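You operate a simulated robot arm through the tools that you are given. There is no shell and no other tool. Be economical: measure what you need, move in short steps, check, and stop when the job is done.

Carry out the task below with a simulated robot arm. There is one attempt and no reset: what you move stays moved.

JOB
Tighten the yellow screw, then the blue screw, at 10 N m.
Fine: set the torque dial first, one run each with the brown driver, driver back in the brown holder.

The check looks at the end state, three seconds after you hand in, the way a careful person would. Anything else that was tipped, shoved, dropped, spilled or broken makes it a failure.

ROBOT AND FRAMES
A 7-joint arm with a two-finger parallel gripper, fixed in place. Base frame: the origin is at the foot of the arm, x ahead of it, y to its left, z up. Readings come in m, degrees, newtons and seconds.
With the tool pointing down near the work surface it reaches from about 0.12 to 0.64 m from the base axis. Its first joint turns from -66.0 to 66.0 degrees. Payload 2.4 kg.
The tool frame sits at the grasp point between the pads (the TCP): z along the fingers, y along the line on which they close. The tips reach 0.03 m beyond it. Largest opening 0.094 m; finger width 0.028, thickness 0.01; the body of the gripper, 0.05 by 0.096 m, starts 0.055 m behind the TCP.
Orientation is that of the tool frame in the base frame, as a unit quaternion [w, x, y, z]. With the fingers straight down and closing along the base's y, the tool's x points along the base's -x, its y along +y and its z along -z.

CONTROLS
- The arm moves only by the tool drive_tool. Its argument "targets" is a list of rows, each an object (a shift or turn left out is 0, a gripper value left out holds the last) with "linear": the shift along the tool's x, y, z in m, a list of three; "rot": the turn, a rotation vector about the tool's x, y, z in degrees, a list of three; "hand": the opening, from 0 (shut) to 1 (fully open). In form: [{"linear": [tx, ty, tz], "rot": [rx, ry, rz], "hand": hand}, ...]. A call has 1 to 10 rows; each row is the pose to reach, as a shift and turn from the pose commanded when the call began, along the tool's axes at that moment. Rows are played at 5 a second. More than 0.05 m and 8.6 degrees between two rows, or a gripper value outside its range, and nothing of the call is played. Where a pose cannot be reached the arm comes as near as it can. A force on the tool above 40 N (or 10 N above the force at the start of the call, whichever is more), or a blocked arm, ends the call early, and 0.2 s more pass. Each finger travels about 0.153 m/s and halts on what it meets, pressing with about 29 N; the grip force reading is that of the motor and also rises with nothing between the fingers. The clock runs only during rows and for 0.2 s after the last one: add rows that repeat a pose to give the fingers time. It gives the time, the measured TCP pose, the force on the tool (base axes), the opening and the grip force at its end, in the units of the frame above (readings bear some noise), with the torque about the TCP (base axes, N m) and any sound that the robot's microphone picked up.
- Cameras (640 x 400 px; columns grow to the right, rows downward): "scene" is fixed at [0.0406, 0.4769, 1.4413]; the picture's right is [-0.73, -0.68, 0.00], its down [-0.40, 0.44, -0.80] and it looks along [0.55, -0.59, -0.59] (base axes); focal length 347 px, centre (320, 200). "wrist" rides on the gripper at [0.076, 0.014, -0.103] in the tool frame; the picture's right is [-0.18, 0.98, 0.00], its down [-0.75, -0.14, -0.64] and it looks along [-0.63, -0.12, 0.77] (tool axes); focal length 243 px, centre (320, 200). There is no depth. A picture from a camera that has moved, and an enlarged one, comes with that camera's place and axes in the base frame and with its lens.
- grab_frame(camera): a new picture of that camera. The clock stands still meanwhile.
- inspect(camera, box): a new picture of the part [left, top, right, bottom] of that camera's present view, enlarged. The clock stands still meanwhile.
- close_job(): hands the job in; it is judged then, once.

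Go step by step. Nothing tells you positions but the pictures and the camera data: compare them with the known pose of the tool, close in by small moves and look again before you grip or let go. The budget is 120 turns and 84 pictures, counting those below and the enlarged ones. Unless the task says otherwise, let go and move clear before handing in, and close with one line.

The tools are called after "Emit:" by a JSON object that holds its "fn" and its "kwargs". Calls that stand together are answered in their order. drive_tool: Moves the arm, as the interface text tells. Its arguments: {"type":"object","properties":{"targets":{"type":"array","items":{"type":"object","properties":{"linear":{"type":"array","items":{"type":"number"}},"rot":{"type":"array","items":{"type":"number"}},"hand":{"type":"number"}}}}},"required":["targets"]} The other tools are called the same way: grab_frame (camera) takes a picture; inspect (camera, box) takes an enlarged picture of a part of a camera's view; close_job () hands the job in.

At the start:

```text
time: 0.0
tool_pos: [0.3204, -0.0174, 1.094]
ee_rot: [0.0, 0.0, 1.0, 0.0]
contact_force: [0.4, -0.7, -0.2]
torque: [0.01, -0.04, 0.0]
gripper_width: 0.094
gripper_force: 0.1
```

scene: 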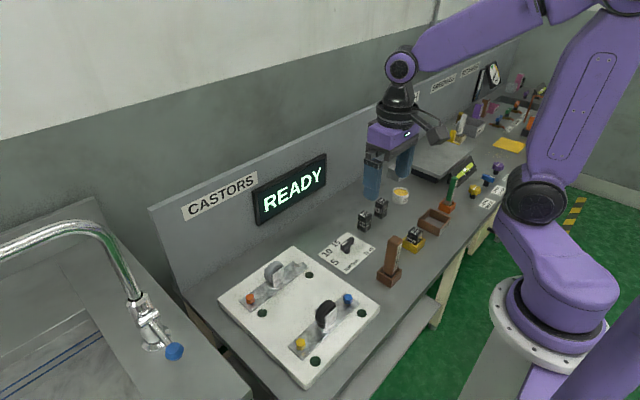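
wrist: 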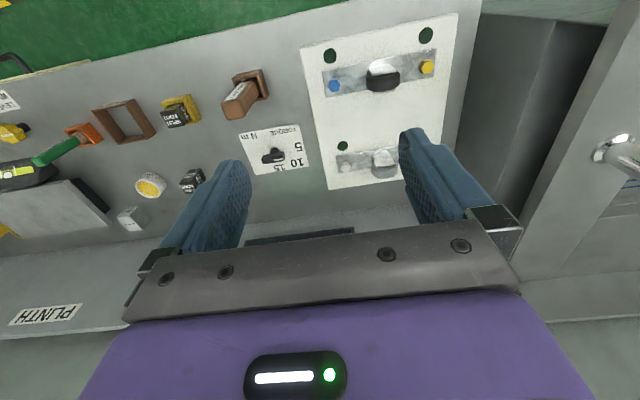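

I see a bench with a castor board, a torque dial card, and a brown driver standing in a brown holder. I'll enlarge these first.

Emit:
{"fn": "inspect", "kwargs": {"camera": "scene", "box": [210, 230, 390, 390]}}

Emit:
{"fn": "inspect", "kwargs": {"camera": "scene", "box": [310, 170, 470, 300]}}

Emit:
{"fn": "inspect", "kwargs": {"camera": "wrist", "box": [200, 10, 480, 200]}}

```text
2.50 times, centred on (300, 310) of scene
camera zoom: at [0.0406, 0.4769, 1.4413], right [-0.73, -0.68, 0.0], down [-0.4, 0.44, -0.8], along [0.55, -0.59, -0.59], focal length 866 px, centre (370, -75)
```

zoom: 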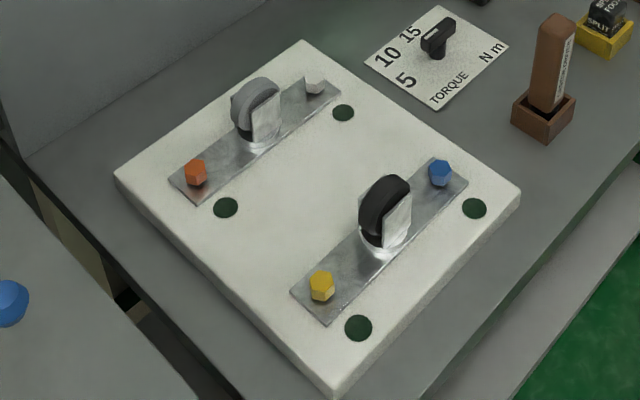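

```text
3.08 times, centred on (390, 235) of scene
camera zoom: at [0.0406, 0.4769, 1.4413], right [-0.73, -0.68, 0.0], down [-0.4, 0.44, -0.8], along [0.55, -0.59, -0.59], focal length 1066 px, centre (105, 92)
```

zoom: 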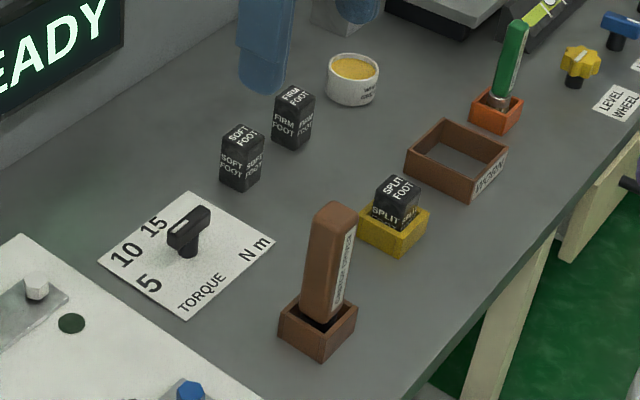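

```text
2.11 times, centred on (340, 105) of wrist
camera zoom: at [0.2451, -0.0022, 1.1972], right [0.18, 0.98, 0.0], down [0.75, -0.14, 0.64], along [0.63, -0.12, -0.77], focal length 511 px, centre (278, 400)
```

zoom: 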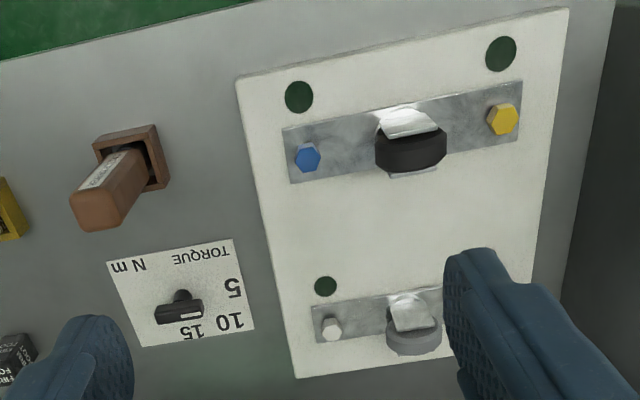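

Triangulating both views puts the dial near (0.517, -0.166, 0.68) and the driver top near (0.367, -0.175, 0.79). The yellow screw is near (0.381, 0.177, 0.687) and the blue near (0.381, 0.002, 0.687). I'll move closer above the dial and look.

Emit:
{"fn": "drive_tool", "kwargs": {"targets": [{"linear": [-0.019, -0.019, 0.03]}, {"linear": [-0.038, -0.038, 0.06]}, {"linear": [-0.057, -0.057, 0.09]}, {"linear": [-0.076, -0.076, 0.12]}, {"linear": [-0.095, -0.095, 0.15]}, {"linear": [-0.114, -0.114, 0.18]}, {"linear": [-0.13, -0.133, 0.214]}, {"linear": [-0.13, -0.133, 0.214]}]}}

Emit:
{"fn": "grab_frame", "kwargs": {"camera": "wrist"}}

```text
time: 1.8
tool_pos: [0.4504, -0.1506, 0.8803]
ee_rot: [0.0, -0.002, 1.0, 0.0]
contact_force: [0.1, -0.5, 1.2]
torque: [-0.03, -0.02, 0.0]
gripper_width: 0.0938
gripper_force: 0.0
```

```text
78 pictures are left
camera wrist: at [0.3745, -0.136, 0.9834], right [0.18, 0.98, 0.0], down [0.75, -0.14, 0.64], along [0.63, -0.12, -0.77], focal length 243 px, centre (320, 200)
```

wrist: 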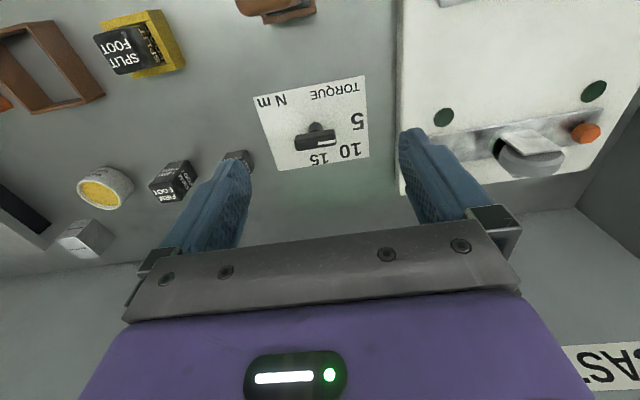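

Emit:
{"fn": "inspect", "kwargs": {"camera": "wrist", "box": [245, 70, 375, 180]}}

Emit:
{"fn": "inspect", "kwargs": {"camera": "scene", "box": [310, 225, 380, 280]}}

```text
3.64 times, centred on (310, 125) of wrist
camera zoom: at [0.3745, -0.136, 0.9834], right [0.18, 0.98, 0.0], down [0.75, -0.14, 0.64], along [0.63, -0.12, -0.77], focal length 882 px, centre (356, 473)
```

zoom: 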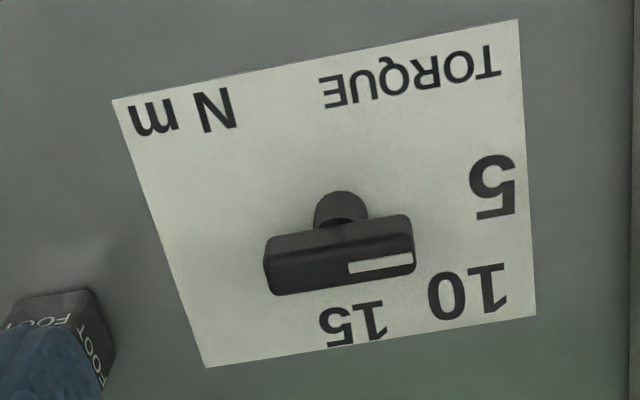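

```text
7.27 times, centred on (345, 252) of scene
camera zoom: at [0.0407, 0.4769, 1.4413], right [-0.73, -0.68, 0.0], down [-0.4, 0.44, -0.8], along [0.55, -0.59, -0.59], focal length 2521 px, centre (138, -182)
```

zoom: 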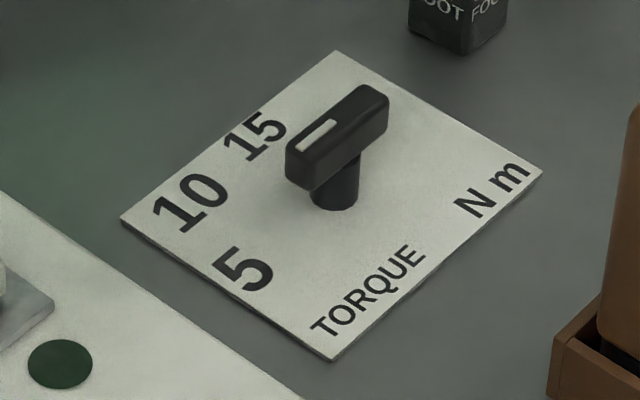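

The mark now points along +y at 5. The labels sit at 87° for 5, 44° for 10 and about 0° for 15, so I must turn the knob +45° about tool z. I'll turn the gripper a quarter turn first so it grips across the bar.

Emit:
{"fn": "drive_tool", "kwargs": {"targets": [{"linear": [-0.007, -0.002, 0.008], "rot": [0, 0, -8]}, {"linear": [-0.014, -0.004, 0.016], "rot": [0, 0, -16]}, {"linear": [-0.021, -0.006, 0.024], "rot": [0, 0, -24]}, {"linear": [-0.028, -0.008, 0.032], "rot": [0, 0, -32]}, {"linear": [-0.035, -0.01, 0.04], "rot": [0, 0, -40]}, {"linear": [-0.042, -0.012, 0.048], "rot": [0, 0, -48]}, {"linear": [-0.049, -0.014, 0.056], "rot": [0, 0, -56]}, {"linear": [-0.056, -0.016, 0.064], "rot": [0, 0, -64]}, {"linear": [-0.063, -0.017, 0.072], "rot": [0, 0, -72]}, {"linear": [-0.067, -0.017, 0.08], "rot": [0, 0, -80]}]}}

Emit:
{"fn": "drive_tool", "kwargs": {"targets": [{"rot": [0, 0, -5], "hand": 0.6}, {"rot": [0, 0, -10], "hand": 0.6}, {"rot": [0, 0, -10], "hand": 0.6}]}}

Emit:
{"fn": "grab_frame", "kwargs": {"camera": "wrist"}}

Emit:
{"fn": "inspect", "kwargs": {"camera": "scene", "box": [290, 120, 450, 290]}}

```text
time: 4.0
tool_pos: [0.5182, -0.1663, 0.7997]
ee_rot: [0.001, -0.645, 0.764, 0.0]
contact_force: [0.2, -0.2, -0.1]
torque: [0.02, 0.01, -0.02]
gripper_width: 0.0941
gripper_force: 0.0
```

```text
time: 4.8
tool_pos: [0.5195, -0.1662, 0.8]
ee_rot: [0.001, 0.707, -0.707, 0.0]
contact_force: [0.7, 0.1, 0.0]
torque: [-0.01, -0.03, 0.0]
gripper_width: 0.0563
gripper_force: 0.1
```

```text
75 pictures are left
camera wrist: at [0.5048, -0.2421, 0.9032], right [-0.98, 0.18, 0.0], down [0.14, 0.75, 0.64], along [0.12, 0.63, -0.77], focal length 243 px, centre (320, 200)
```

wrist: 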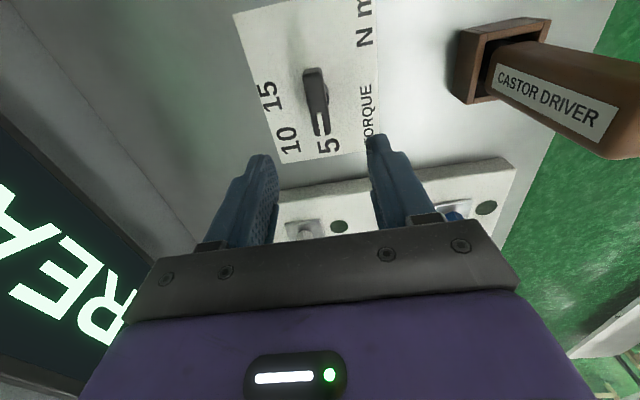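

```text
2.35 times, centred on (370, 205) of scene
camera zoom: at [0.0406, 0.4769, 1.4413], right [-0.73, -0.68, 0.0], down [-0.4, 0.44, -0.8], along [0.55, -0.59, -0.59], focal length 816 px, centre (202, 188)
```

zoom: 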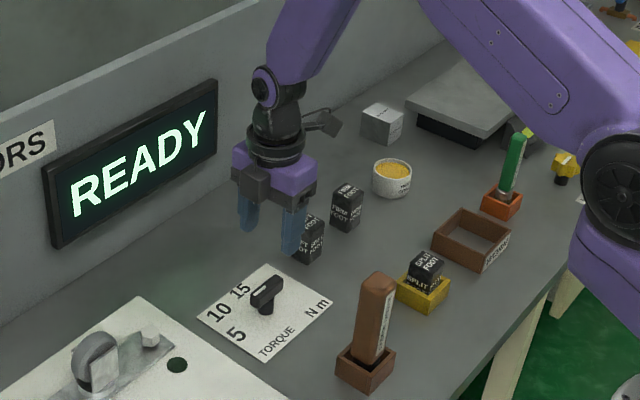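

The gripper is aligned across the knob bar with the hub near (0.519, -0.169). I'll descend partway and check the fingers straddle it.

Emit:
{"fn": "drive_tool", "kwargs": {"targets": [{"linear": [0.003, 0, 0.025]}, {"linear": [0.003, 0, 0.05]}, {"linear": [0.003, 0, 0.075]}, {"linear": [0.003, 0, 0.075]}]}}

Emit:
{"fn": "grab_frame", "kwargs": {"camera": "wrist"}}

Emit:
{"fn": "inspect", "kwargs": {"camera": "scene", "box": [310, 190, 400, 280]}}

```text
time: 5.8
tool_pos: [0.5202, -0.1706, 0.7232]
ee_rot: [0.0, 0.708, -0.706, 0.0]
contact_force: [0.3, 0.4, -0.2]
torque: [0.01, -0.05, 0.01]
gripper_width: 0.0561
gripper_force: 0.1
```

```text
73 pictures are left
camera wrist: at [0.506, -0.2459, 0.8271], right [-0.98, 0.18, 0.0], down [0.14, 0.75, 0.64], along [0.12, 0.63, -0.77], focal length 243 px, centre (320, 200)
```

wrist: 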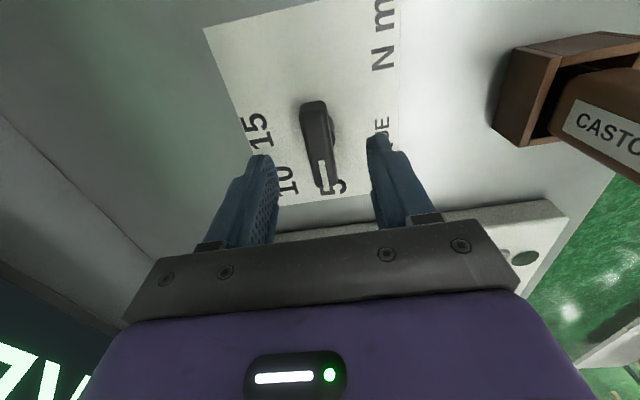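

```text
4.44 times, centred on (355, 235) of scene
camera zoom: at [0.0406, 0.4769, 1.4413], right [-0.73, -0.68, 0.0], down [-0.4, 0.44, -0.8], along [0.55, -0.59, -0.59], focal length 1540 px, centre (164, 44)
```

zoom: 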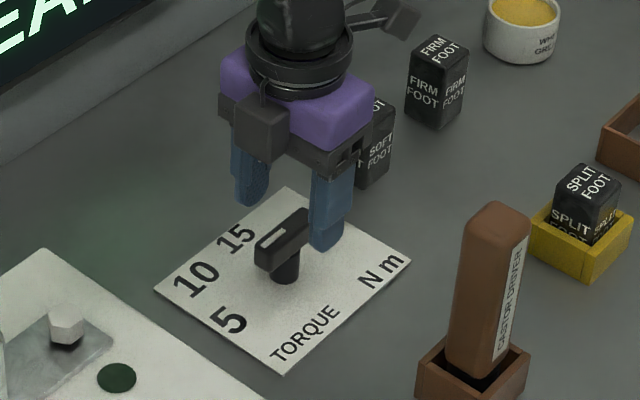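

The fingers straddle the bar and are centred within a few mm. I'll descend to the bar height and close gently.

Emit:
{"fn": "drive_tool", "kwargs": {"targets": [{"linear": [0, 0, 0.013]}, {"linear": [0, 0, 0.026]}, {"linear": [0, 0, 0.038]}, {"linear": [0, 0, 0.038]}]}}

Emit:
{"fn": "drive_tool", "kwargs": {"targets": [{"hand": 0.4}, {"hand": 0.25}, {"hand": 0.1}, {"hand": 0.1}]}}

Emit:
{"fn": "inspect", "kwargs": {"camera": "scene", "box": [310, 190, 400, 280]}}

```text
time: 6.8
tool_pos: [0.5178, -0.1697, 0.6881]
ee_rot: [0.0, 0.707, -0.707, 0.0]
contact_force: [-0.3, -0.5, -0.7]
torque: [0.03, 0.0, -0.01]
gripper_width: 0.0563
gripper_force: 0.2
```

```text
time: 7.8
tool_pos: [0.5207, -0.1703, 0.6881]
ee_rot: [-0.002, 0.707, -0.707, 0.003]
contact_force: [15.6, -1.0, -8.6]
torque: [-0.56, -0.11, -0.06]
gripper_width: 0.0214
gripper_force: 44.6
```

```text
4.44 times, centred on (355, 235) of scene
camera zoom: at [0.0411, 0.4769, 1.4413], right [-0.73, -0.68, 0.0], down [-0.4, 0.44, -0.8], along [0.55, -0.59, -0.59], focal length 1540 px, centre (164, 44)
```

zoom: 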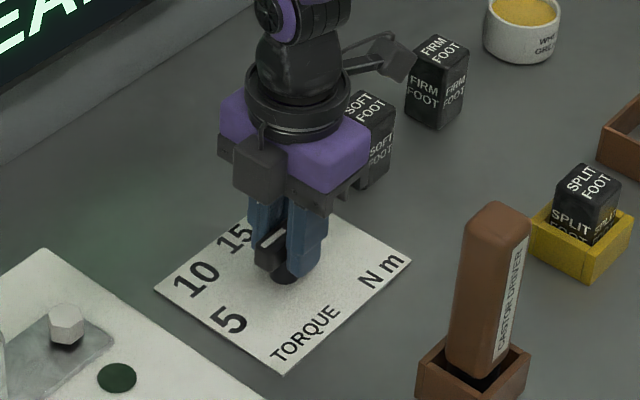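

I have the bar gripped. The +x side load means I'm about 3 mm short, so I'll recentre before turning.

Emit:
{"fn": "drive_tool", "kwargs": {"targets": [{"linear": [0, -0.002, 0]}, {"linear": [0, -0.004, 0]}]}}

```text
time: 8.4
tool_pos: [0.5198, -0.1701, 0.6883]
ee_rot: [0.002, 0.707, -0.707, -0.002]
contact_force: [-9.5, 0.8, 32.7]
torque: [-0.65, 0.09, 0.0]
gripper_width: 0.0212
gripper_force: 45.3
```

Emit:
{"fn": "drive_tool", "kwargs": {"targets": [{"linear": [0, 0.0015, 0]}, {"linear": [0, 0.0015, -0.0005]}]}}

```text
time: 9.0
tool_pos: [0.5194, -0.1701, 0.688]
ee_rot: [0.0, 0.708, -0.707, 0.0]
contact_force: [-8.7, -0.7, 36.6]
torque: [0.69, 0.06, 0.02]
gripper_width: 0.0215
gripper_force: 45.5
```

The forces look like grip stick, so I'll open slightly and re-close to relieve them.

Emit:
{"fn": "drive_tool", "kwargs": {"targets": [{"hand": 0.3}, {"hand": 0.3}, {"hand": 0.2}, {"hand": 0.2}, {"hand": 0.2}]}}

```text
time: 10.2
tool_pos: [0.5207, -0.1685, 0.687]
ee_rot: [0.001, 0.708, -0.706, -0.001]
contact_force: [1.8, 1.6, -14.3]
torque: [-0.57, -0.13, 0.02]
gripper_width: 0.0215
gripper_force: 45.1
```

The load is now small. I'll begin turning +45° about tool z in two stages.

Emit:
{"fn": "drive_tool", "kwargs": {"targets": [{"rot": [0, 0, 4]}, {"rot": [0, 0, 8]}, {"rot": [0, 0, 12]}, {"rot": [0, 0, 16]}, {"rot": [0, 0, 20]}, {"rot": [0, 0, 20]}]}}

Emit:
{"fn": "inspect", "kwargs": {"camera": "scene", "box": [310, 190, 400, 280]}}

```text
time: 11.6
tool_pos: [0.5211, -0.1693, 0.687]
ee_rot: [-0.001, -0.573, 0.819, 0.0]
contact_force: [5.8, 4.9, -31.1]
torque: [0.52, -0.17, -0.01]
gripper_width: 0.0213
gripper_force: 44.6
```

```text
4.44 times, centred on (355, 235) of scene
camera zoom: at [0.0413, 0.4768, 1.4413], right [-0.73, -0.68, 0.0], down [-0.4, 0.44, -0.8], along [0.55, -0.59, -0.59], focal length 1540 px, centre (164, 44)
```

zoom: 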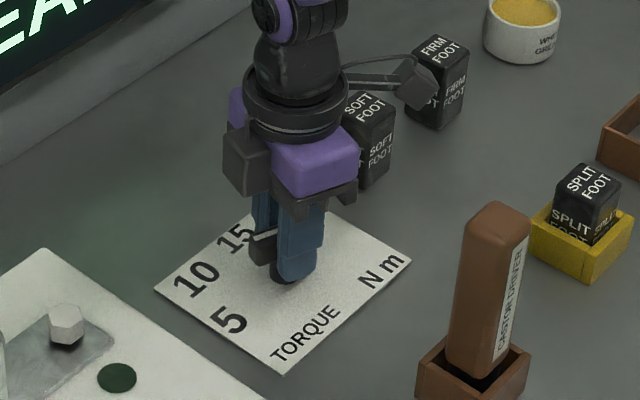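

Emit:
{"fn": "drive_tool", "kwargs": {"targets": [{"rot": [0, 0, 5]}, {"rot": [0, 0, 10]}, {"rot": [0, 0, 15]}, {"rot": [0, 0, 20]}, {"rot": [0, 0, 25]}, {"rot": [0, 0, 25]}]}}

Emit:
{"fn": "grab_frame", "kwargs": {"camera": "wrist"}}

```text
time: 13.0
tool_pos: [0.5217, -0.1697, 0.6874]
ee_rot: [0.0, -0.384, 0.924, 0.001]
contact_force: [9.1, 8.7, -37.1]
torque: [0.1, -0.11, -0.02]
gripper_width: 0.0214
gripper_force: 45.4
```

```text
69 pictures are left
camera wrist: at [0.4569, -0.2128, 0.7901], right [-0.57, 0.82, 0.0], down [0.63, 0.43, 0.64], along [0.53, 0.36, -0.77], focal length 243 px, centre (320, 200)
```

wrist: 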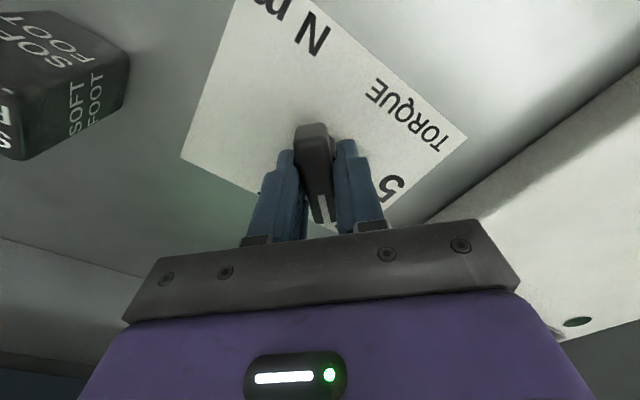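

The knob is turned 45°. I'll release, rise and check the mark.

Emit:
{"fn": "drive_tool", "kwargs": {"targets": [{"hand": 0.35}, {"hand": 0.5}, {"hand": 0.5}, {"linear": [0, 0, -0.03]}, {"linear": [0, 0, -0.06]}, {"linear": [0, 0, -0.1]}, {"linear": [0, 0, -0.14]}, {"linear": [0, 0, -0.18]}]}}

Emit:
{"fn": "inspect", "kwargs": {"camera": "scene", "box": [310, 225, 380, 280]}}

Emit:
{"fn": "grab_frame", "kwargs": {"camera": "wrist"}}

```text
time: 14.8
tool_pos: [0.5206, -0.1711, 0.8683]
ee_rot: [0.0, -0.383, 0.924, 0.001]
contact_force: [0.4, -0.6, 1.1]
torque: [-0.01, -0.01, 0.02]
gripper_width: 0.0471
gripper_force: 0.1
```

```text
7.27 times, centred on (345, 252) of scene
camera zoom: at [0.0406, 0.4769, 1.4413], right [-0.73, -0.68, 0.0], down [-0.4, 0.44, -0.8], along [0.55, -0.59, -0.59], focal length 2521 px, centre (138, -182)
```

zoom: 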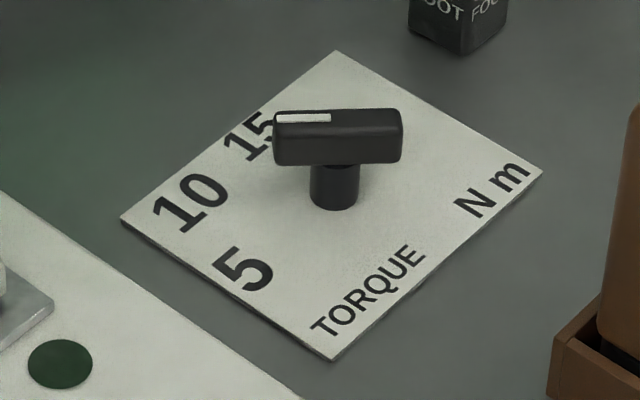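

```text
67 pictures are left
camera wrist: at [0.4564, -0.2145, 0.9709], right [-0.57, 0.82, 0.0], down [0.63, 0.43, 0.64], along [0.53, 0.36, -0.77], focal length 243 px, centre (320, 200)
```

wrist: 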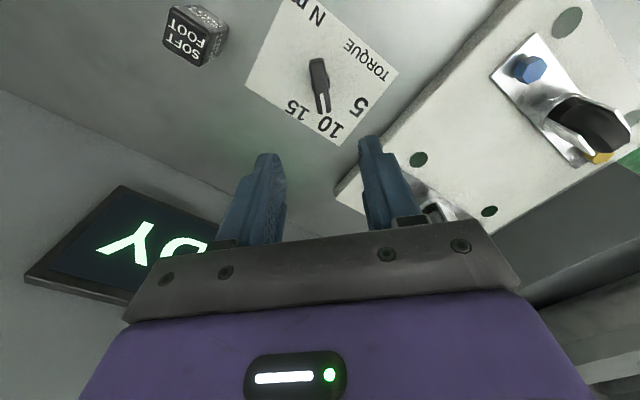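

The mark points at 10. Next I'll move over the brown driver with the fingers closing along y and look.

Emit:
{"fn": "drive_tool", "kwargs": {"targets": [{"linear": [0.02, 0.02, -0.02], "rot": [0, 0, 7.5], "hand": 0.5}, {"linear": [0.042, 0.042, -0.03], "rot": [0, 0, 15]}, {"linear": [0.063, 0.063, -0.03], "rot": [0, 0, 22.5]}, {"linear": [0.085, 0.085, -0.03], "rot": [0, 0, 30]}, {"linear": [0.106, 0.106, -0.03], "rot": [0, 0, 37.5]}, {"linear": [0.127, 0.127, -0.03], "rot": [0, 0, 45], "hand": 1.0}, {"linear": [0.127, 0.127, -0.03], "rot": [0, 0, 45], "hand": 1.0}]}}

Emit:
{"fn": "grab_frame", "kwargs": {"camera": "wrist"}}

Emit:
{"fn": "inspect", "kwargs": {"camera": "scene", "box": [350, 210, 450, 300]}}

```text
time: 16.4
tool_pos: [0.3402, -0.1697, 0.8973]
ee_rot: [0.001, 0.001, 1.0, 0.0]
contact_force: [-0.1, 0.5, 0.0]
torque: [0.0, 0.02, 0.02]
gripper_width: 0.094
gripper_force: 0.1
```

```text
66 pictures are left
camera wrist: at [0.2641, -0.155, 1.0001], right [0.19, 0.98, 0.0], down [0.75, -0.14, 0.64], along [0.63, -0.12, -0.77], focal length 243 px, centre (320, 200)
```

wrist: 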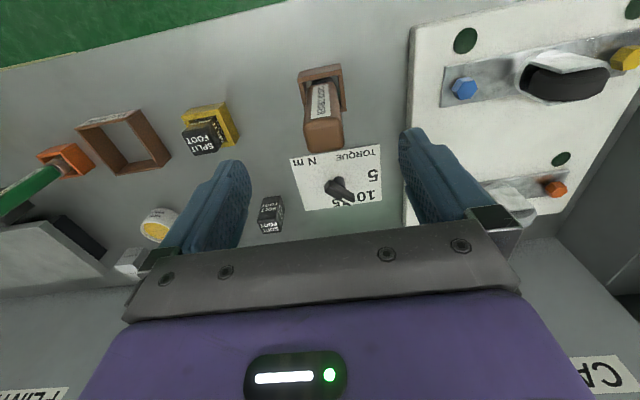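

```text
4.44 times, centred on (400, 255) of scene
camera zoom: at [0.0406, 0.4769, 1.4413], right [-0.73, -0.68, 0.0], down [-0.4, 0.44, -0.8], along [0.55, -0.59, -0.59], focal length 1540 px, centre (-36, -44)
```

zoom: 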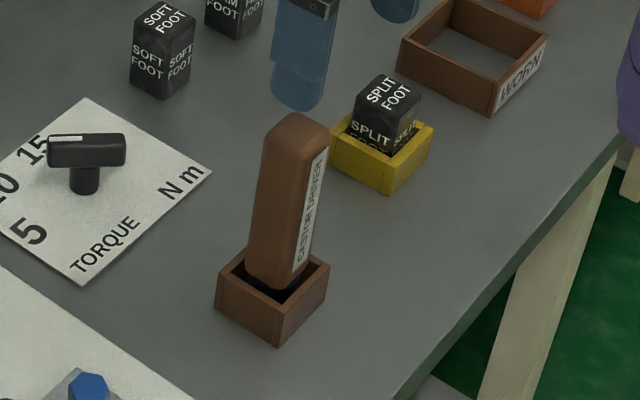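

Emit:
{"fn": "inspect", "kwargs": {"camera": "wrist", "box": [270, 50, 370, 160]}}

```text
3.64 times, centred on (320, 105) of wrist
camera zoom: at [0.2641, -0.155, 1.0001], right [0.19, 0.98, 0.0], down [0.75, -0.14, 0.64], along [0.63, -0.12, -0.77], focal length 882 px, centre (320, 546)
```

zoom: 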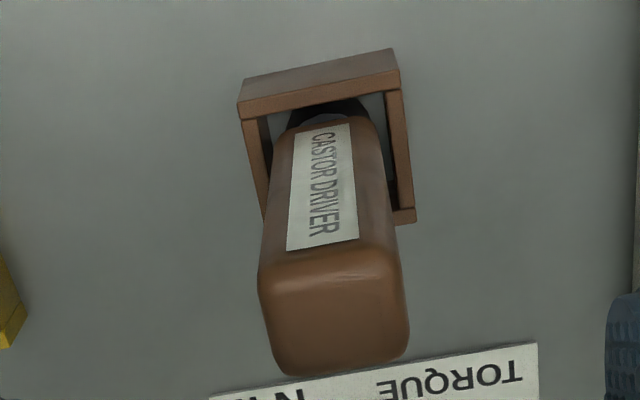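

The driver stands vertical at about (0.365, -0.170), with a section about 34 mm along y and a top at z≈0.79. I'll move directly above it and check.

Emit:
{"fn": "drive_tool", "kwargs": {"targets": [{"linear": [-0.013, 0, 0.02], "hand": 1}, {"linear": [-0.0255, 0, 0.045]}, {"linear": [-0.0255, 0, 0.065]}, {"linear": [-0.0255, 0, 0.065]}]}}

Emit:
{"fn": "grab_frame", "kwargs": {"camera": "wrist"}}

Emit:
{"fn": "inspect", "kwargs": {"camera": "scene", "box": [340, 180, 460, 300]}}

```text
time: 17.4
tool_pos: [0.3661, -0.168, 0.8338]
ee_rot: [0.0, -0.001, 1.0, 0.0]
contact_force: [0.7, 0.3, 0.4]
torque: [0.0, 0.03, 0.01]
gripper_width: 0.0939
gripper_force: 0.0
```

```text
63 pictures are left
camera wrist: at [0.2911, -0.1545, 0.9357], right [0.18, 0.98, 0.0], down [0.75, -0.14, 0.64], along [0.63, -0.12, -0.77], focal length 243 px, centre (320, 200)
```

wrist: 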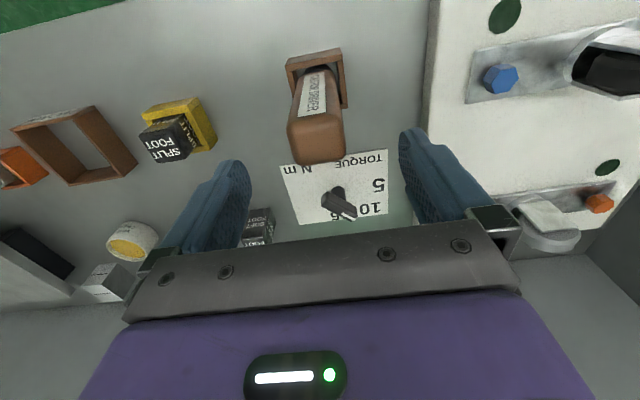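

```text
3.33 times, centred on (400, 240) of scene
camera zoom: at [0.0406, 0.4769, 1.4413], right [-0.73, -0.68, 0.0], down [-0.4, 0.44, -0.8], along [0.55, -0.59, -0.59], focal length 1155 px, centre (53, 67)
```

zoom: 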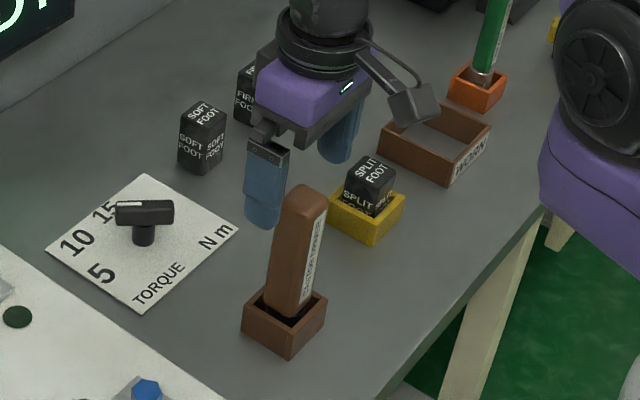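

The fingers straddle the driver well. I'll descend to TCP z≈0.758 and close.

Emit:
{"fn": "drive_tool", "kwargs": {"targets": [{"linear": [0.002, 0, 0.025]}, {"linear": [0.002, 0, 0.05]}, {"linear": [0.002, 0, 0.075]}, {"linear": [0.002, 0, 0.075]}]}}

Emit:
{"fn": "grab_frame", "kwargs": {"camera": "wrist"}}

Emit:
{"fn": "inspect", "kwargs": {"camera": "scene", "box": [340, 200, 440, 300]}}

```text
time: 18.4
tool_pos: [0.3645, -0.1709, 0.759]
ee_rot: [0.0, -0.001, 1.0, 0.0]
contact_force: [-0.3, -0.6, -0.6]
torque: [0.03, -0.02, 0.03]
gripper_width: 0.0938
gripper_force: 0.1
```

```text
61 pictures are left
camera wrist: at [0.288, -0.1552, 0.8614], right [0.18, 0.98, 0.0], down [0.75, -0.14, 0.64], along [0.63, -0.12, -0.77], focal length 243 px, centre (320, 200)
```

wrist: 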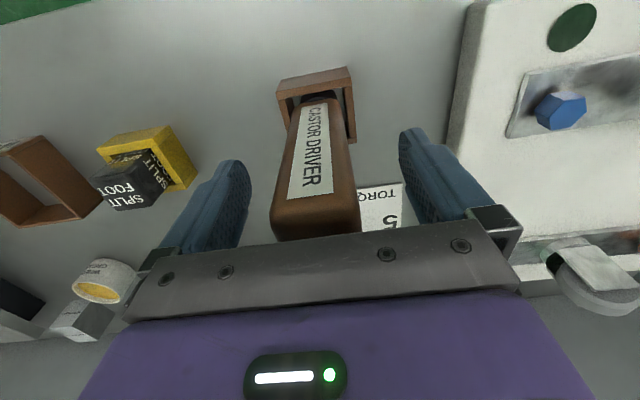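

```text
4.00 times, centred on (390, 250) of scene
camera zoom: at [0.0406, 0.4769, 1.4413], right [-0.73, -0.68, 0.0], down [-0.4, 0.44, -0.8], along [0.55, -0.59, -0.59], focal length 1386 px, centre (40, 0)
```

zoom: 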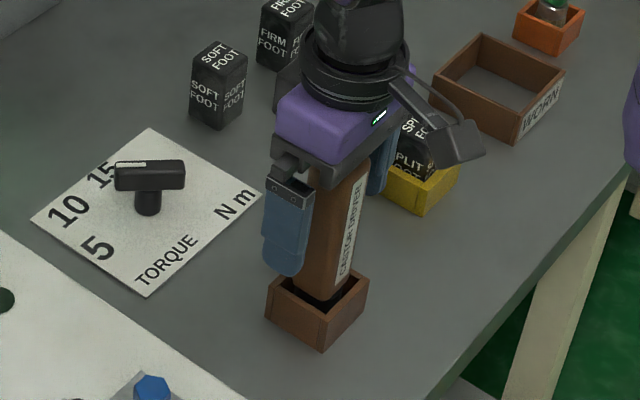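

Good alignment. Now I'll close on the handle.

Emit:
{"fn": "drive_tool", "kwargs": {"targets": [{"hand": 0.6}, {"hand": 0.4}, {"hand": 0.2}, {"hand": 0.0}, {"hand": 0.0}]}}

Emit:
{"fn": "grab_frame", "kwargs": {"camera": "wrist"}}

```text
time: 19.6
tool_pos: [0.3635, -0.1699, 0.7586]
ee_rot: [0.001, 0.0, 1.0, -0.001]
contact_force: [0.7, -0.7, -0.3]
torque: [-0.01, -0.06, 0.0]
gripper_width: 0.0404
gripper_force: 29.1
```

```text
59 pictures are left
camera wrist: at [0.2879, -0.1551, 0.8616], right [0.18, 0.98, 0.0], down [0.75, -0.14, 0.64], along [0.63, -0.12, -0.77], focal length 243 px, centre (320, 200)
```

wrist: 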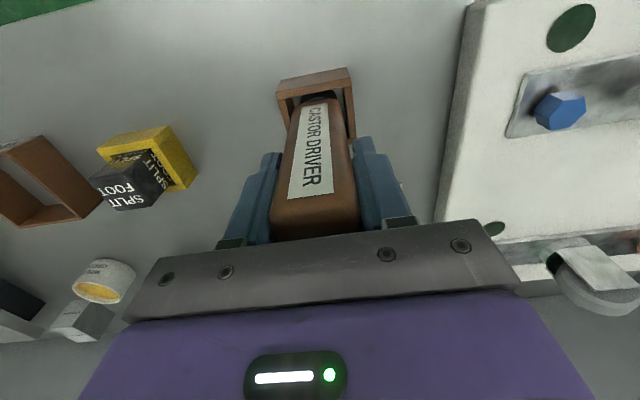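

I have the driver; the holder pose is TCP (0.364, -0.170, 0.759). I'll lift straight up.

Emit:
{"fn": "drive_tool", "kwargs": {"targets": [{"linear": [0, 0, -0.02]}, {"linear": [0, 0, -0.045]}, {"linear": [0, 0, -0.075]}, {"linear": [0, 0, -0.11]}, {"linear": [0, 0, -0.15]}, {"linear": [0, 0, -0.15]}]}}

Emit:
{"fn": "grab_frame", "kwargs": {"camera": "wrist"}}

Emit:
{"fn": "inspect", "kwargs": {"camera": "scene", "box": [320, 140, 460, 300]}}

```text
time: 21.0
tool_pos: [0.3653, -0.1695, 0.9087]
ee_rot: [0.0, 0.0, 1.0, 0.0]
contact_force: [-0.4, -0.5, -3.9]
torque: [-0.04, -0.03, 0.01]
gripper_width: 0.0405
gripper_force: 29.0
```

```text
58 pictures are left
camera wrist: at [0.2894, -0.1554, 1.0119], right [0.18, 0.98, 0.0], down [0.75, -0.14, 0.64], along [0.63, -0.12, -0.77], focal length 243 px, centre (320, 200)
```

wrist: 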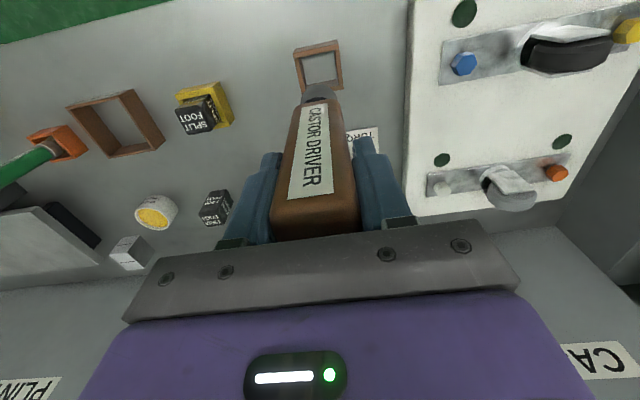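

```text
2.50 times, centred on (390, 220) of scene
camera zoom: at [0.0407, 0.4769, 1.4413], right [-0.73, -0.68, 0.0], down [-0.4, 0.44, -0.8], along [0.55, -0.59, -0.59], focal length 866 px, centre (145, 150)
```

zoom: 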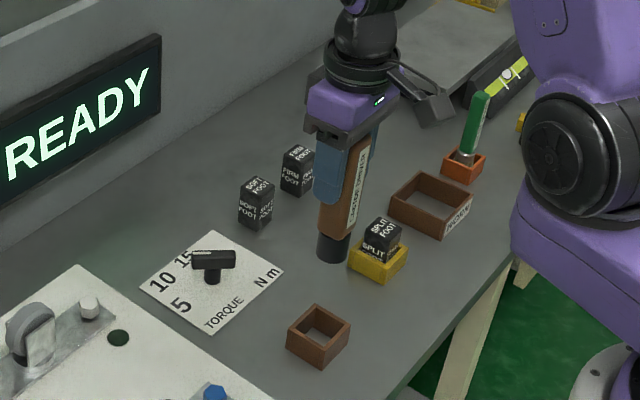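

The holder is empty and the driver is clear, with its socket tip about 0.114 m below the TCP. I'll travel at height to above the yellow screw.

Emit:
{"fn": "drive_tool", "kwargs": {"targets": [{"linear": [0, 0.02, -0.035]}, {"linear": [-0.003, 0.065, -0.035]}, {"linear": [-0.006, 0.11, -0.035]}, {"linear": [-0.009, 0.155, -0.035]}, {"linear": [-0.012, 0.2, -0.035]}, {"linear": [-0.014, 0.245, -0.035]}, {"linear": [-0.016, 0.29, -0.035]}, {"linear": [-0.0165, 0.325, -0.035]}, {"linear": [-0.0165, 0.347, -0.035]}, {"linear": [-0.0165, 0.347, -0.035]}]}}

Emit:
{"fn": "grab_frame", "kwargs": {"camera": "wrist"}}

Emit:
{"fn": "inspect", "kwargs": {"camera": "scene", "box": [200, 200, 400, 390]}}

```text
time: 23.2
tool_pos: [0.3803, 0.1764, 0.9419]
ee_rot: [0.001, 0.0, 1.0, -0.001]
contact_force: [0.1, -0.1, -4.4]
torque: [-0.01, -0.02, 0.0]
gripper_width: 0.0403
gripper_force: 29.3
```

```text
56 pictures are left
camera wrist: at [0.3045, 0.1915, 1.0457], right [0.18, 0.98, 0.0], down [0.75, -0.14, 0.64], along [0.63, -0.12, -0.77], focal length 243 px, centre (320, 200)
```

wrist: 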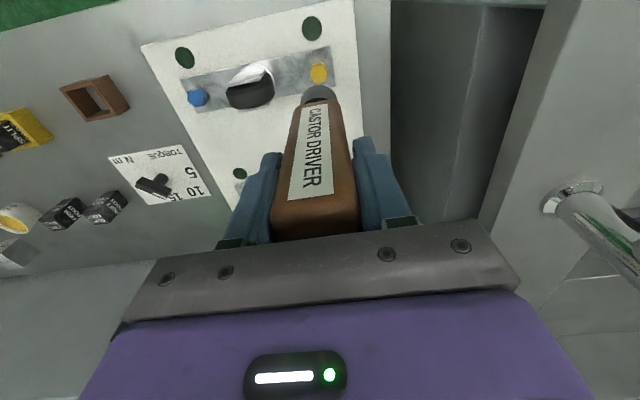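

```text
2.11 times, centred on (300, 295) of scene
camera zoom: at [0.0407, 0.477, 1.4412], right [-0.73, -0.68, 0.0], down [-0.4, 0.44, -0.8], along [0.55, -0.59, -0.59], focal length 730 px, centre (362, 0)
```

zoom: 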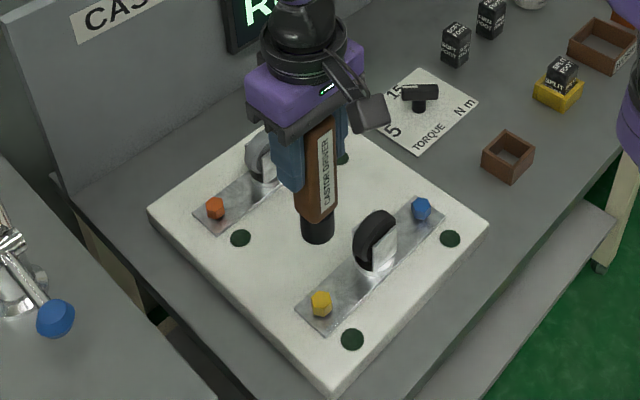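

Emit:
{"fn": "inspect", "kwargs": {"camera": "wrist", "box": [270, 50, 370, 120]}}

```text
5.71 times, centred on (320, 85) of wrist
camera zoom: at [0.3045, 0.1915, 1.0457], right [0.18, 0.98, 0.0], down [0.75, -0.14, 0.64], along [0.63, -0.12, -0.77], focal length 1386 px, centre (320, 857)
```

zoom: 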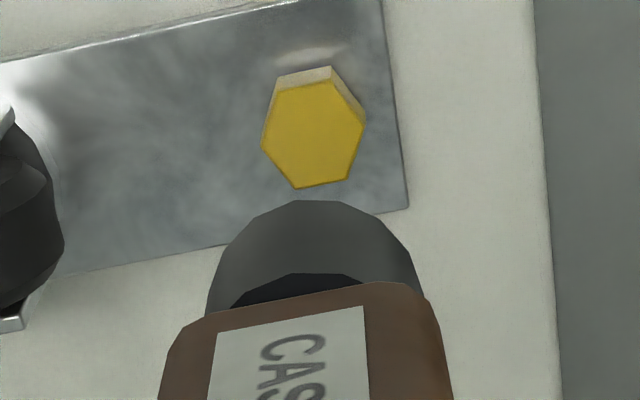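

The yellow screw head is near (0.382, 0.175), and the driver axis looks about 4 mm to -x of the TCP. I'll shift and descend to about 4 cm above the screw.

Emit:
{"fn": "drive_tool", "kwargs": {"targets": [{"linear": [-0.003, -0.001, 0.03]}, {"linear": [-0.005, -0.001, 0.06]}, {"linear": [-0.005, -0.001, 0.095]}, {"linear": [-0.005, -0.001, 0.095]}]}}

Emit:
{"fn": "inspect", "kwargs": {"camera": "wrist", "box": [260, 30, 380, 120]}}

Emit:
{"fn": "inspect", "kwargs": {"camera": "scene", "box": [240, 220, 380, 380]}}

```text
time: 24.2
tool_pos: [0.3862, 0.1755, 0.8467]
ee_rot: [0.0, 0.0, 1.0, 0.0]
contact_force: [0.7, 0.3, -3.6]
torque: [-0.02, -0.02, 0.0]
gripper_width: 0.0405
gripper_force: 29.0
```

```text
4.44 times, centred on (320, 75) of wrist
camera zoom: at [0.3105, 0.1897, 0.9508], right [0.18, 0.98, 0.0], down [0.75, -0.14, 0.64], along [0.63, -0.12, -0.77], focal length 1078 px, centre (320, 756)
```

zoom: 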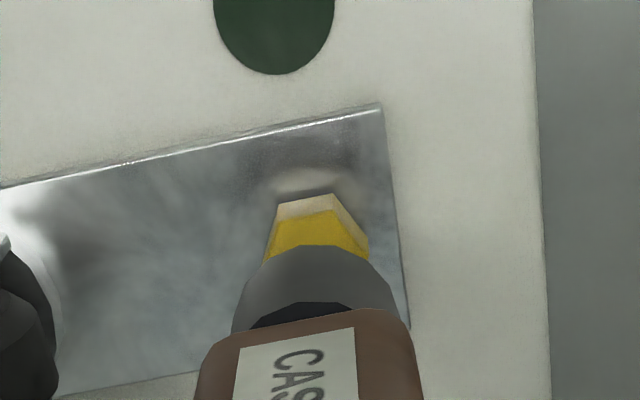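

```text
2.50 times, centred on (310, 300) of scene
camera zoom: at [0.0407, 0.477, 1.4412], right [-0.73, -0.68, 0.0], down [-0.4, 0.44, -0.8], along [0.55, -0.59, -0.59], focal length 866 px, centre (345, -50)
```

zoom: 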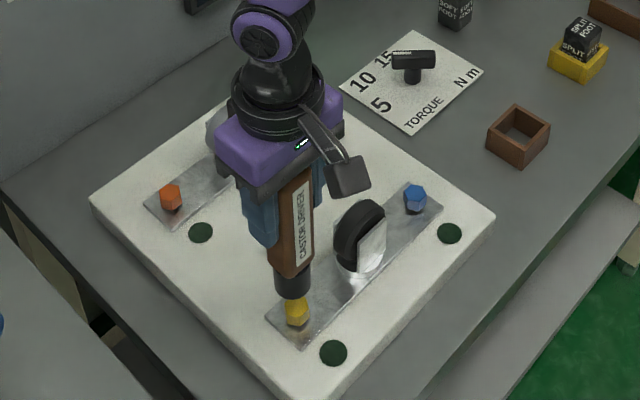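

Emit:
{"fn": "inspect", "kwargs": {"camera": "scene", "box": [275, 285, 325, 335]}}

```text
8.00 times, centred on (300, 310) of scene
camera zoom: at [0.0407, 0.477, 1.4412], right [-0.73, -0.68, 0.0], down [-0.4, 0.44, -0.8], along [0.55, -0.59, -0.59], focal length 2773 px, centre (480, -680)
```

zoom: 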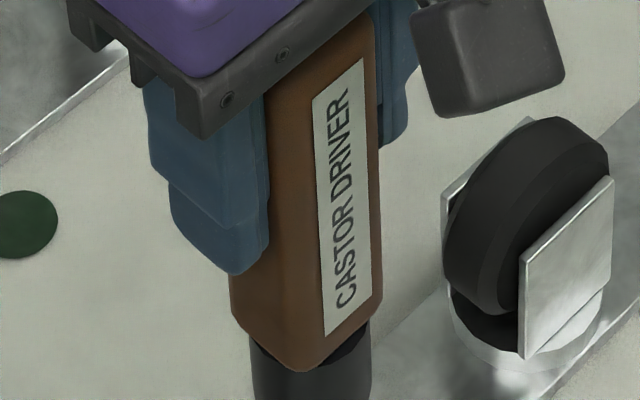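

Emit:
{"fn": "inspect", "kwargs": {"camera": "scene", "box": [260, 310, 340, 360]}}

```text
8.00 times, centred on (300, 335) of scene
camera zoom: at [0.0407, 0.477, 1.4412], right [-0.73, -0.68, 0.0], down [-0.4, 0.44, -0.8], along [0.55, -0.59, -0.59], focal length 2773 px, centre (480, -880)
```

zoom: 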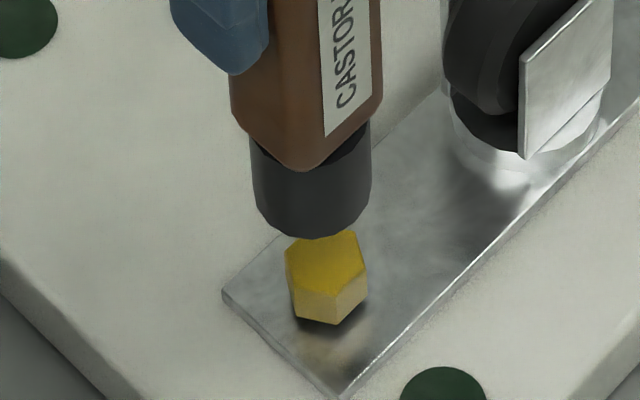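

The scene view suggests the screw is about 2 mm to -x of the driver axis. I'll shift 2 mm, descend 22 mm, and recheck.

Emit:
{"fn": "drive_tool", "kwargs": {"targets": [{"linear": [0.002, 0, 0.01]}, {"linear": [0.002, 0, 0.022]}, {"linear": [0.002, 0, 0.022]}]}}

Emit:
{"fn": "inspect", "kwargs": {"camera": "scene", "box": [260, 310, 340, 360]}}

Emit:
{"fn": "inspect", "kwargs": {"camera": "wrist", "box": [270, 50, 370, 120]}}

```text
time: 25.0
tool_pos: [0.3844, 0.1741, 0.8255]
ee_rot: [0.0, -0.002, 1.0, 0.0]
contact_force: [-0.5, 0.6, -4.7]
torque: [0.0, -0.04, 0.01]
gripper_width: 0.0402
gripper_force: 29.1
```

```text
8.00 times, centred on (300, 335) of scene
camera zoom: at [0.0407, 0.477, 1.4412], right [-0.73, -0.68, 0.0], down [-0.4, 0.44, -0.8], along [0.55, -0.59, -0.59], focal length 2773 px, centre (480, -880)
```

zoom: 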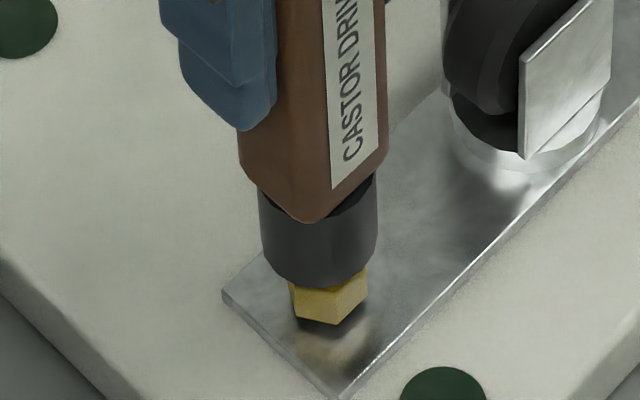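

```text
5.71 times, centred on (320, 85) of wrist
camera zoom: at [0.3085, 0.1901, 0.929], right [0.18, 0.98, 0.0], down [0.75, -0.14, 0.64], along [0.63, -0.12, -0.77], focal length 1386 px, centre (320, 857)
```

zoom: 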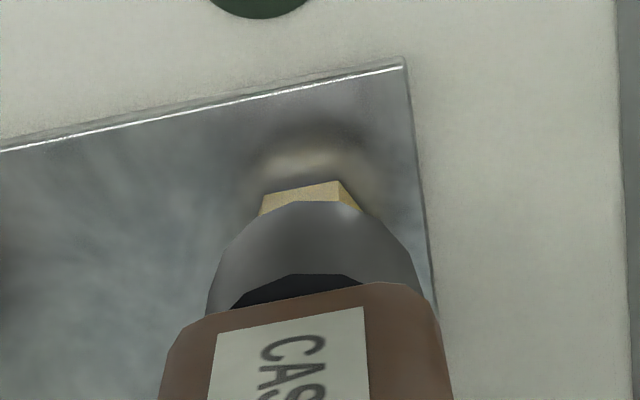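

The axis is within about 1.5 mm. I'll nudge 1 mm to -x and lower gently onto the head.

Emit:
{"fn": "drive_tool", "kwargs": {"targets": [{"linear": [0.001, 0, 0.004]}, {"linear": [0.001, 0, 0.008]}, {"linear": [0.001, 0, 0.012]}, {"linear": [0.001, 0, 0.015]}]}}

Emit:
{"fn": "inspect", "kwargs": {"camera": "scene", "box": [260, 310, 340, 360]}}

```text
time: 26.0
tool_pos: [0.3842, 0.1747, 0.811]
ee_rot: [0.002, 0.0, 1.0, 0.0]
contact_force: [-0.8, -1.3, 26.3]
torque: [-0.3, -0.09, -0.02]
gripper_width: 0.0403
gripper_force: 29.0
```

```text
8.00 times, centred on (300, 335) of scene
camera zoom: at [0.0403, 0.4767, 1.4413], right [-0.73, -0.68, 0.0], down [-0.4, 0.44, -0.8], along [0.55, -0.59, -0.59], focal length 2773 px, centre (480, -880)
```

zoom: 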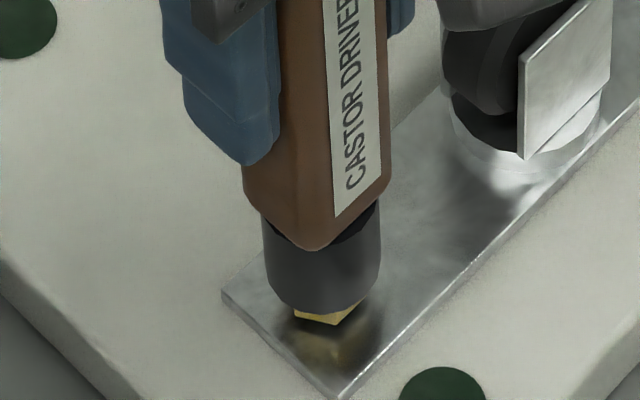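

The socket is resting on the head with 26 N. I'll hold briefly and check the display.

Emit:
{"fn": "drive_tool", "kwargs": {"targets": [{"linear": [0, 0, 0]}, {"linear": [0, 0, 0]}, {"linear": [0, 0, 0]}]}}

Emit:
{"fn": "grab_frame", "kwargs": {"camera": "scene"}}

```text
time: 26.8
tool_pos: [0.3827, 0.1759, 0.8104]
ee_rot: [0.001, 0.001, 1.0, 0.001]
contact_force: [1.9, -0.6, 25.0]
torque: [-0.13, -0.25, -0.03]
gripper_width: 0.0404
gripper_force: 29.5
```

```text
46 pictures are left
```

scene: 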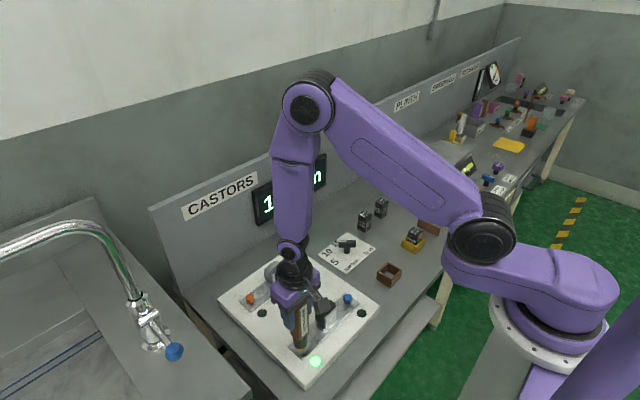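

The run has registered: the green lamp beside yellow is lit and the display shows a torque. I'll lift off straight up and read it.

Emit:
{"fn": "drive_tool", "kwargs": {"targets": [{"linear": [0, 0, -0.01]}, {"linear": [0, 0, -0.03]}, {"linear": [0, 0, -0.06]}, {"linear": [0, 0, -0.1]}, {"linear": [0, 0, -0.1]}]}}

Emit:
{"fn": "grab_frame", "kwargs": {"camera": "scene"}}

Emit:
{"fn": "grab_frame", "kwargs": {"camera": "wrist"}}

```text
time: 28.0
tool_pos: [0.3816, 0.1771, 0.9104]
ee_rot: [0.0, -0.001, 1.0, 0.0]
contact_force: [0.4, -0.3, -3.3]
torque: [-0.04, -0.01, 0.0]
gripper_width: 0.0404
gripper_force: 29.2
```

```text
45 pictures are left
```

scene: 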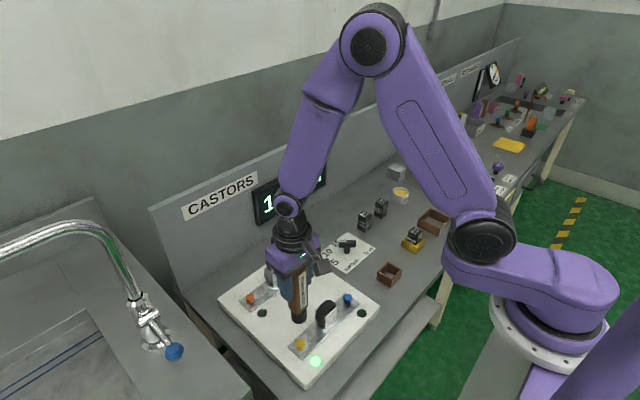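

```text
44 pictures are left
camera wrist: at [0.3061, 0.1914, 1.0142], right [0.18, 0.98, 0.0], down [0.75, -0.14, 0.64], along [0.63, -0.12, -0.77], focal length 243 px, centre (320, 200)
```

wrist: 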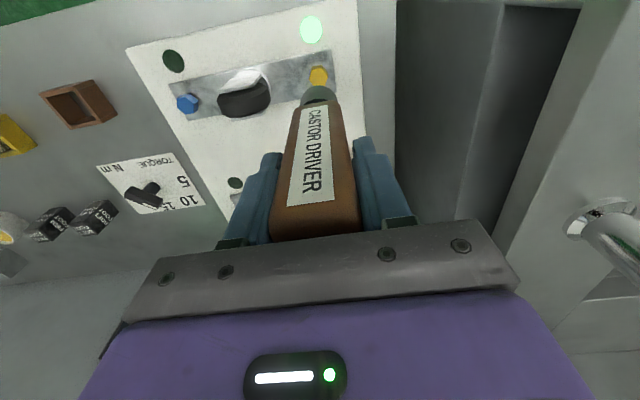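

The lamp stayed green. Blue is 0.175 m along -y from yellow, so I'll travel there and lower to about 2 cm above it.

Emit:
{"fn": "drive_tool", "kwargs": {"targets": [{"linear": [0, -0.03, -0.02]}, {"linear": [0, -0.075, -0.02]}, {"linear": [0, -0.12, -0.02]}, {"linear": [0, -0.16, -0.02]}, {"linear": [0, -0.1752, 0]}, {"linear": [0, -0.1752, 0.035]}, {"linear": [0, -0.1752, 0.065]}, {"linear": [0, -0.1752, 0.065]}]}}

Emit:
{"fn": "inspect", "kwargs": {"camera": "scene", "box": [305, 260, 385, 310]}}

Emit:
{"fn": "inspect", "kwargs": {"camera": "wrist", "box": [270, 50, 370, 120]}}

Emit:
{"fn": "inspect", "kwargs": {"camera": "scene", "box": [240, 140, 340, 230]}}

```text
time: 29.8
tool_pos: [0.3825, -0.002, 0.8464]
ee_rot: [0.0, 0.0, 1.0, 0.0]
contact_force: [0.6, -0.1, -4.3]
torque: [0.02, 0.01, 0.0]
gripper_width: 0.0404
gripper_force: 29.0
```

```text
8.00 times, centred on (345, 285) of scene
camera zoom: at [0.0407, 0.4769, 1.4413], right [-0.73, -0.68, 0.0], down [-0.4, 0.44, -0.8], along [0.55, -0.59, -0.59], focal length 2773 px, centre (120, -480)
```

zoom: 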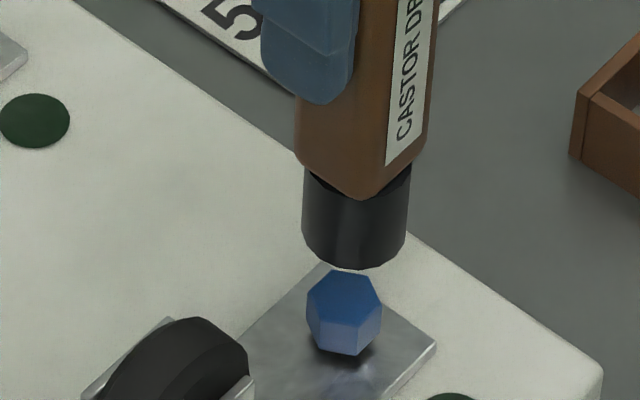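

```text
5.71 times, centred on (320, 85) of wrist
camera zoom: at [0.3066, 0.0141, 0.9489], right [0.18, 0.98, 0.0], down [0.75, -0.14, 0.64], along [0.63, -0.12, -0.77], focal length 1386 px, centre (320, 857)
```

zoom: 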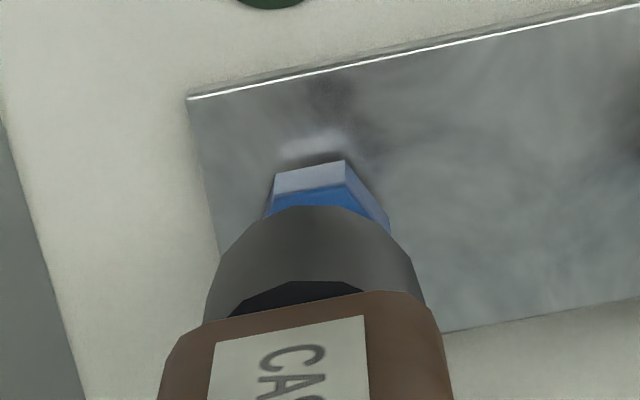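

```text
4.44 times, centred on (290, 185) of scene
camera zoom: at [0.0407, 0.4769, 1.4413], right [-0.73, -0.68, 0.0], down [-0.4, 0.44, -0.8], along [0.55, -0.59, -0.59], focal length 1540 px, centre (453, 267)
```

zoom: 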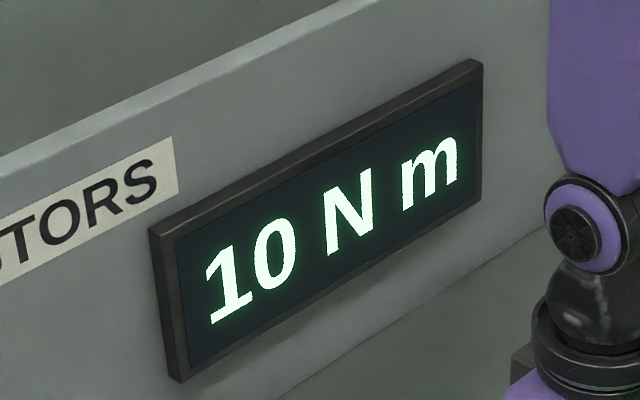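

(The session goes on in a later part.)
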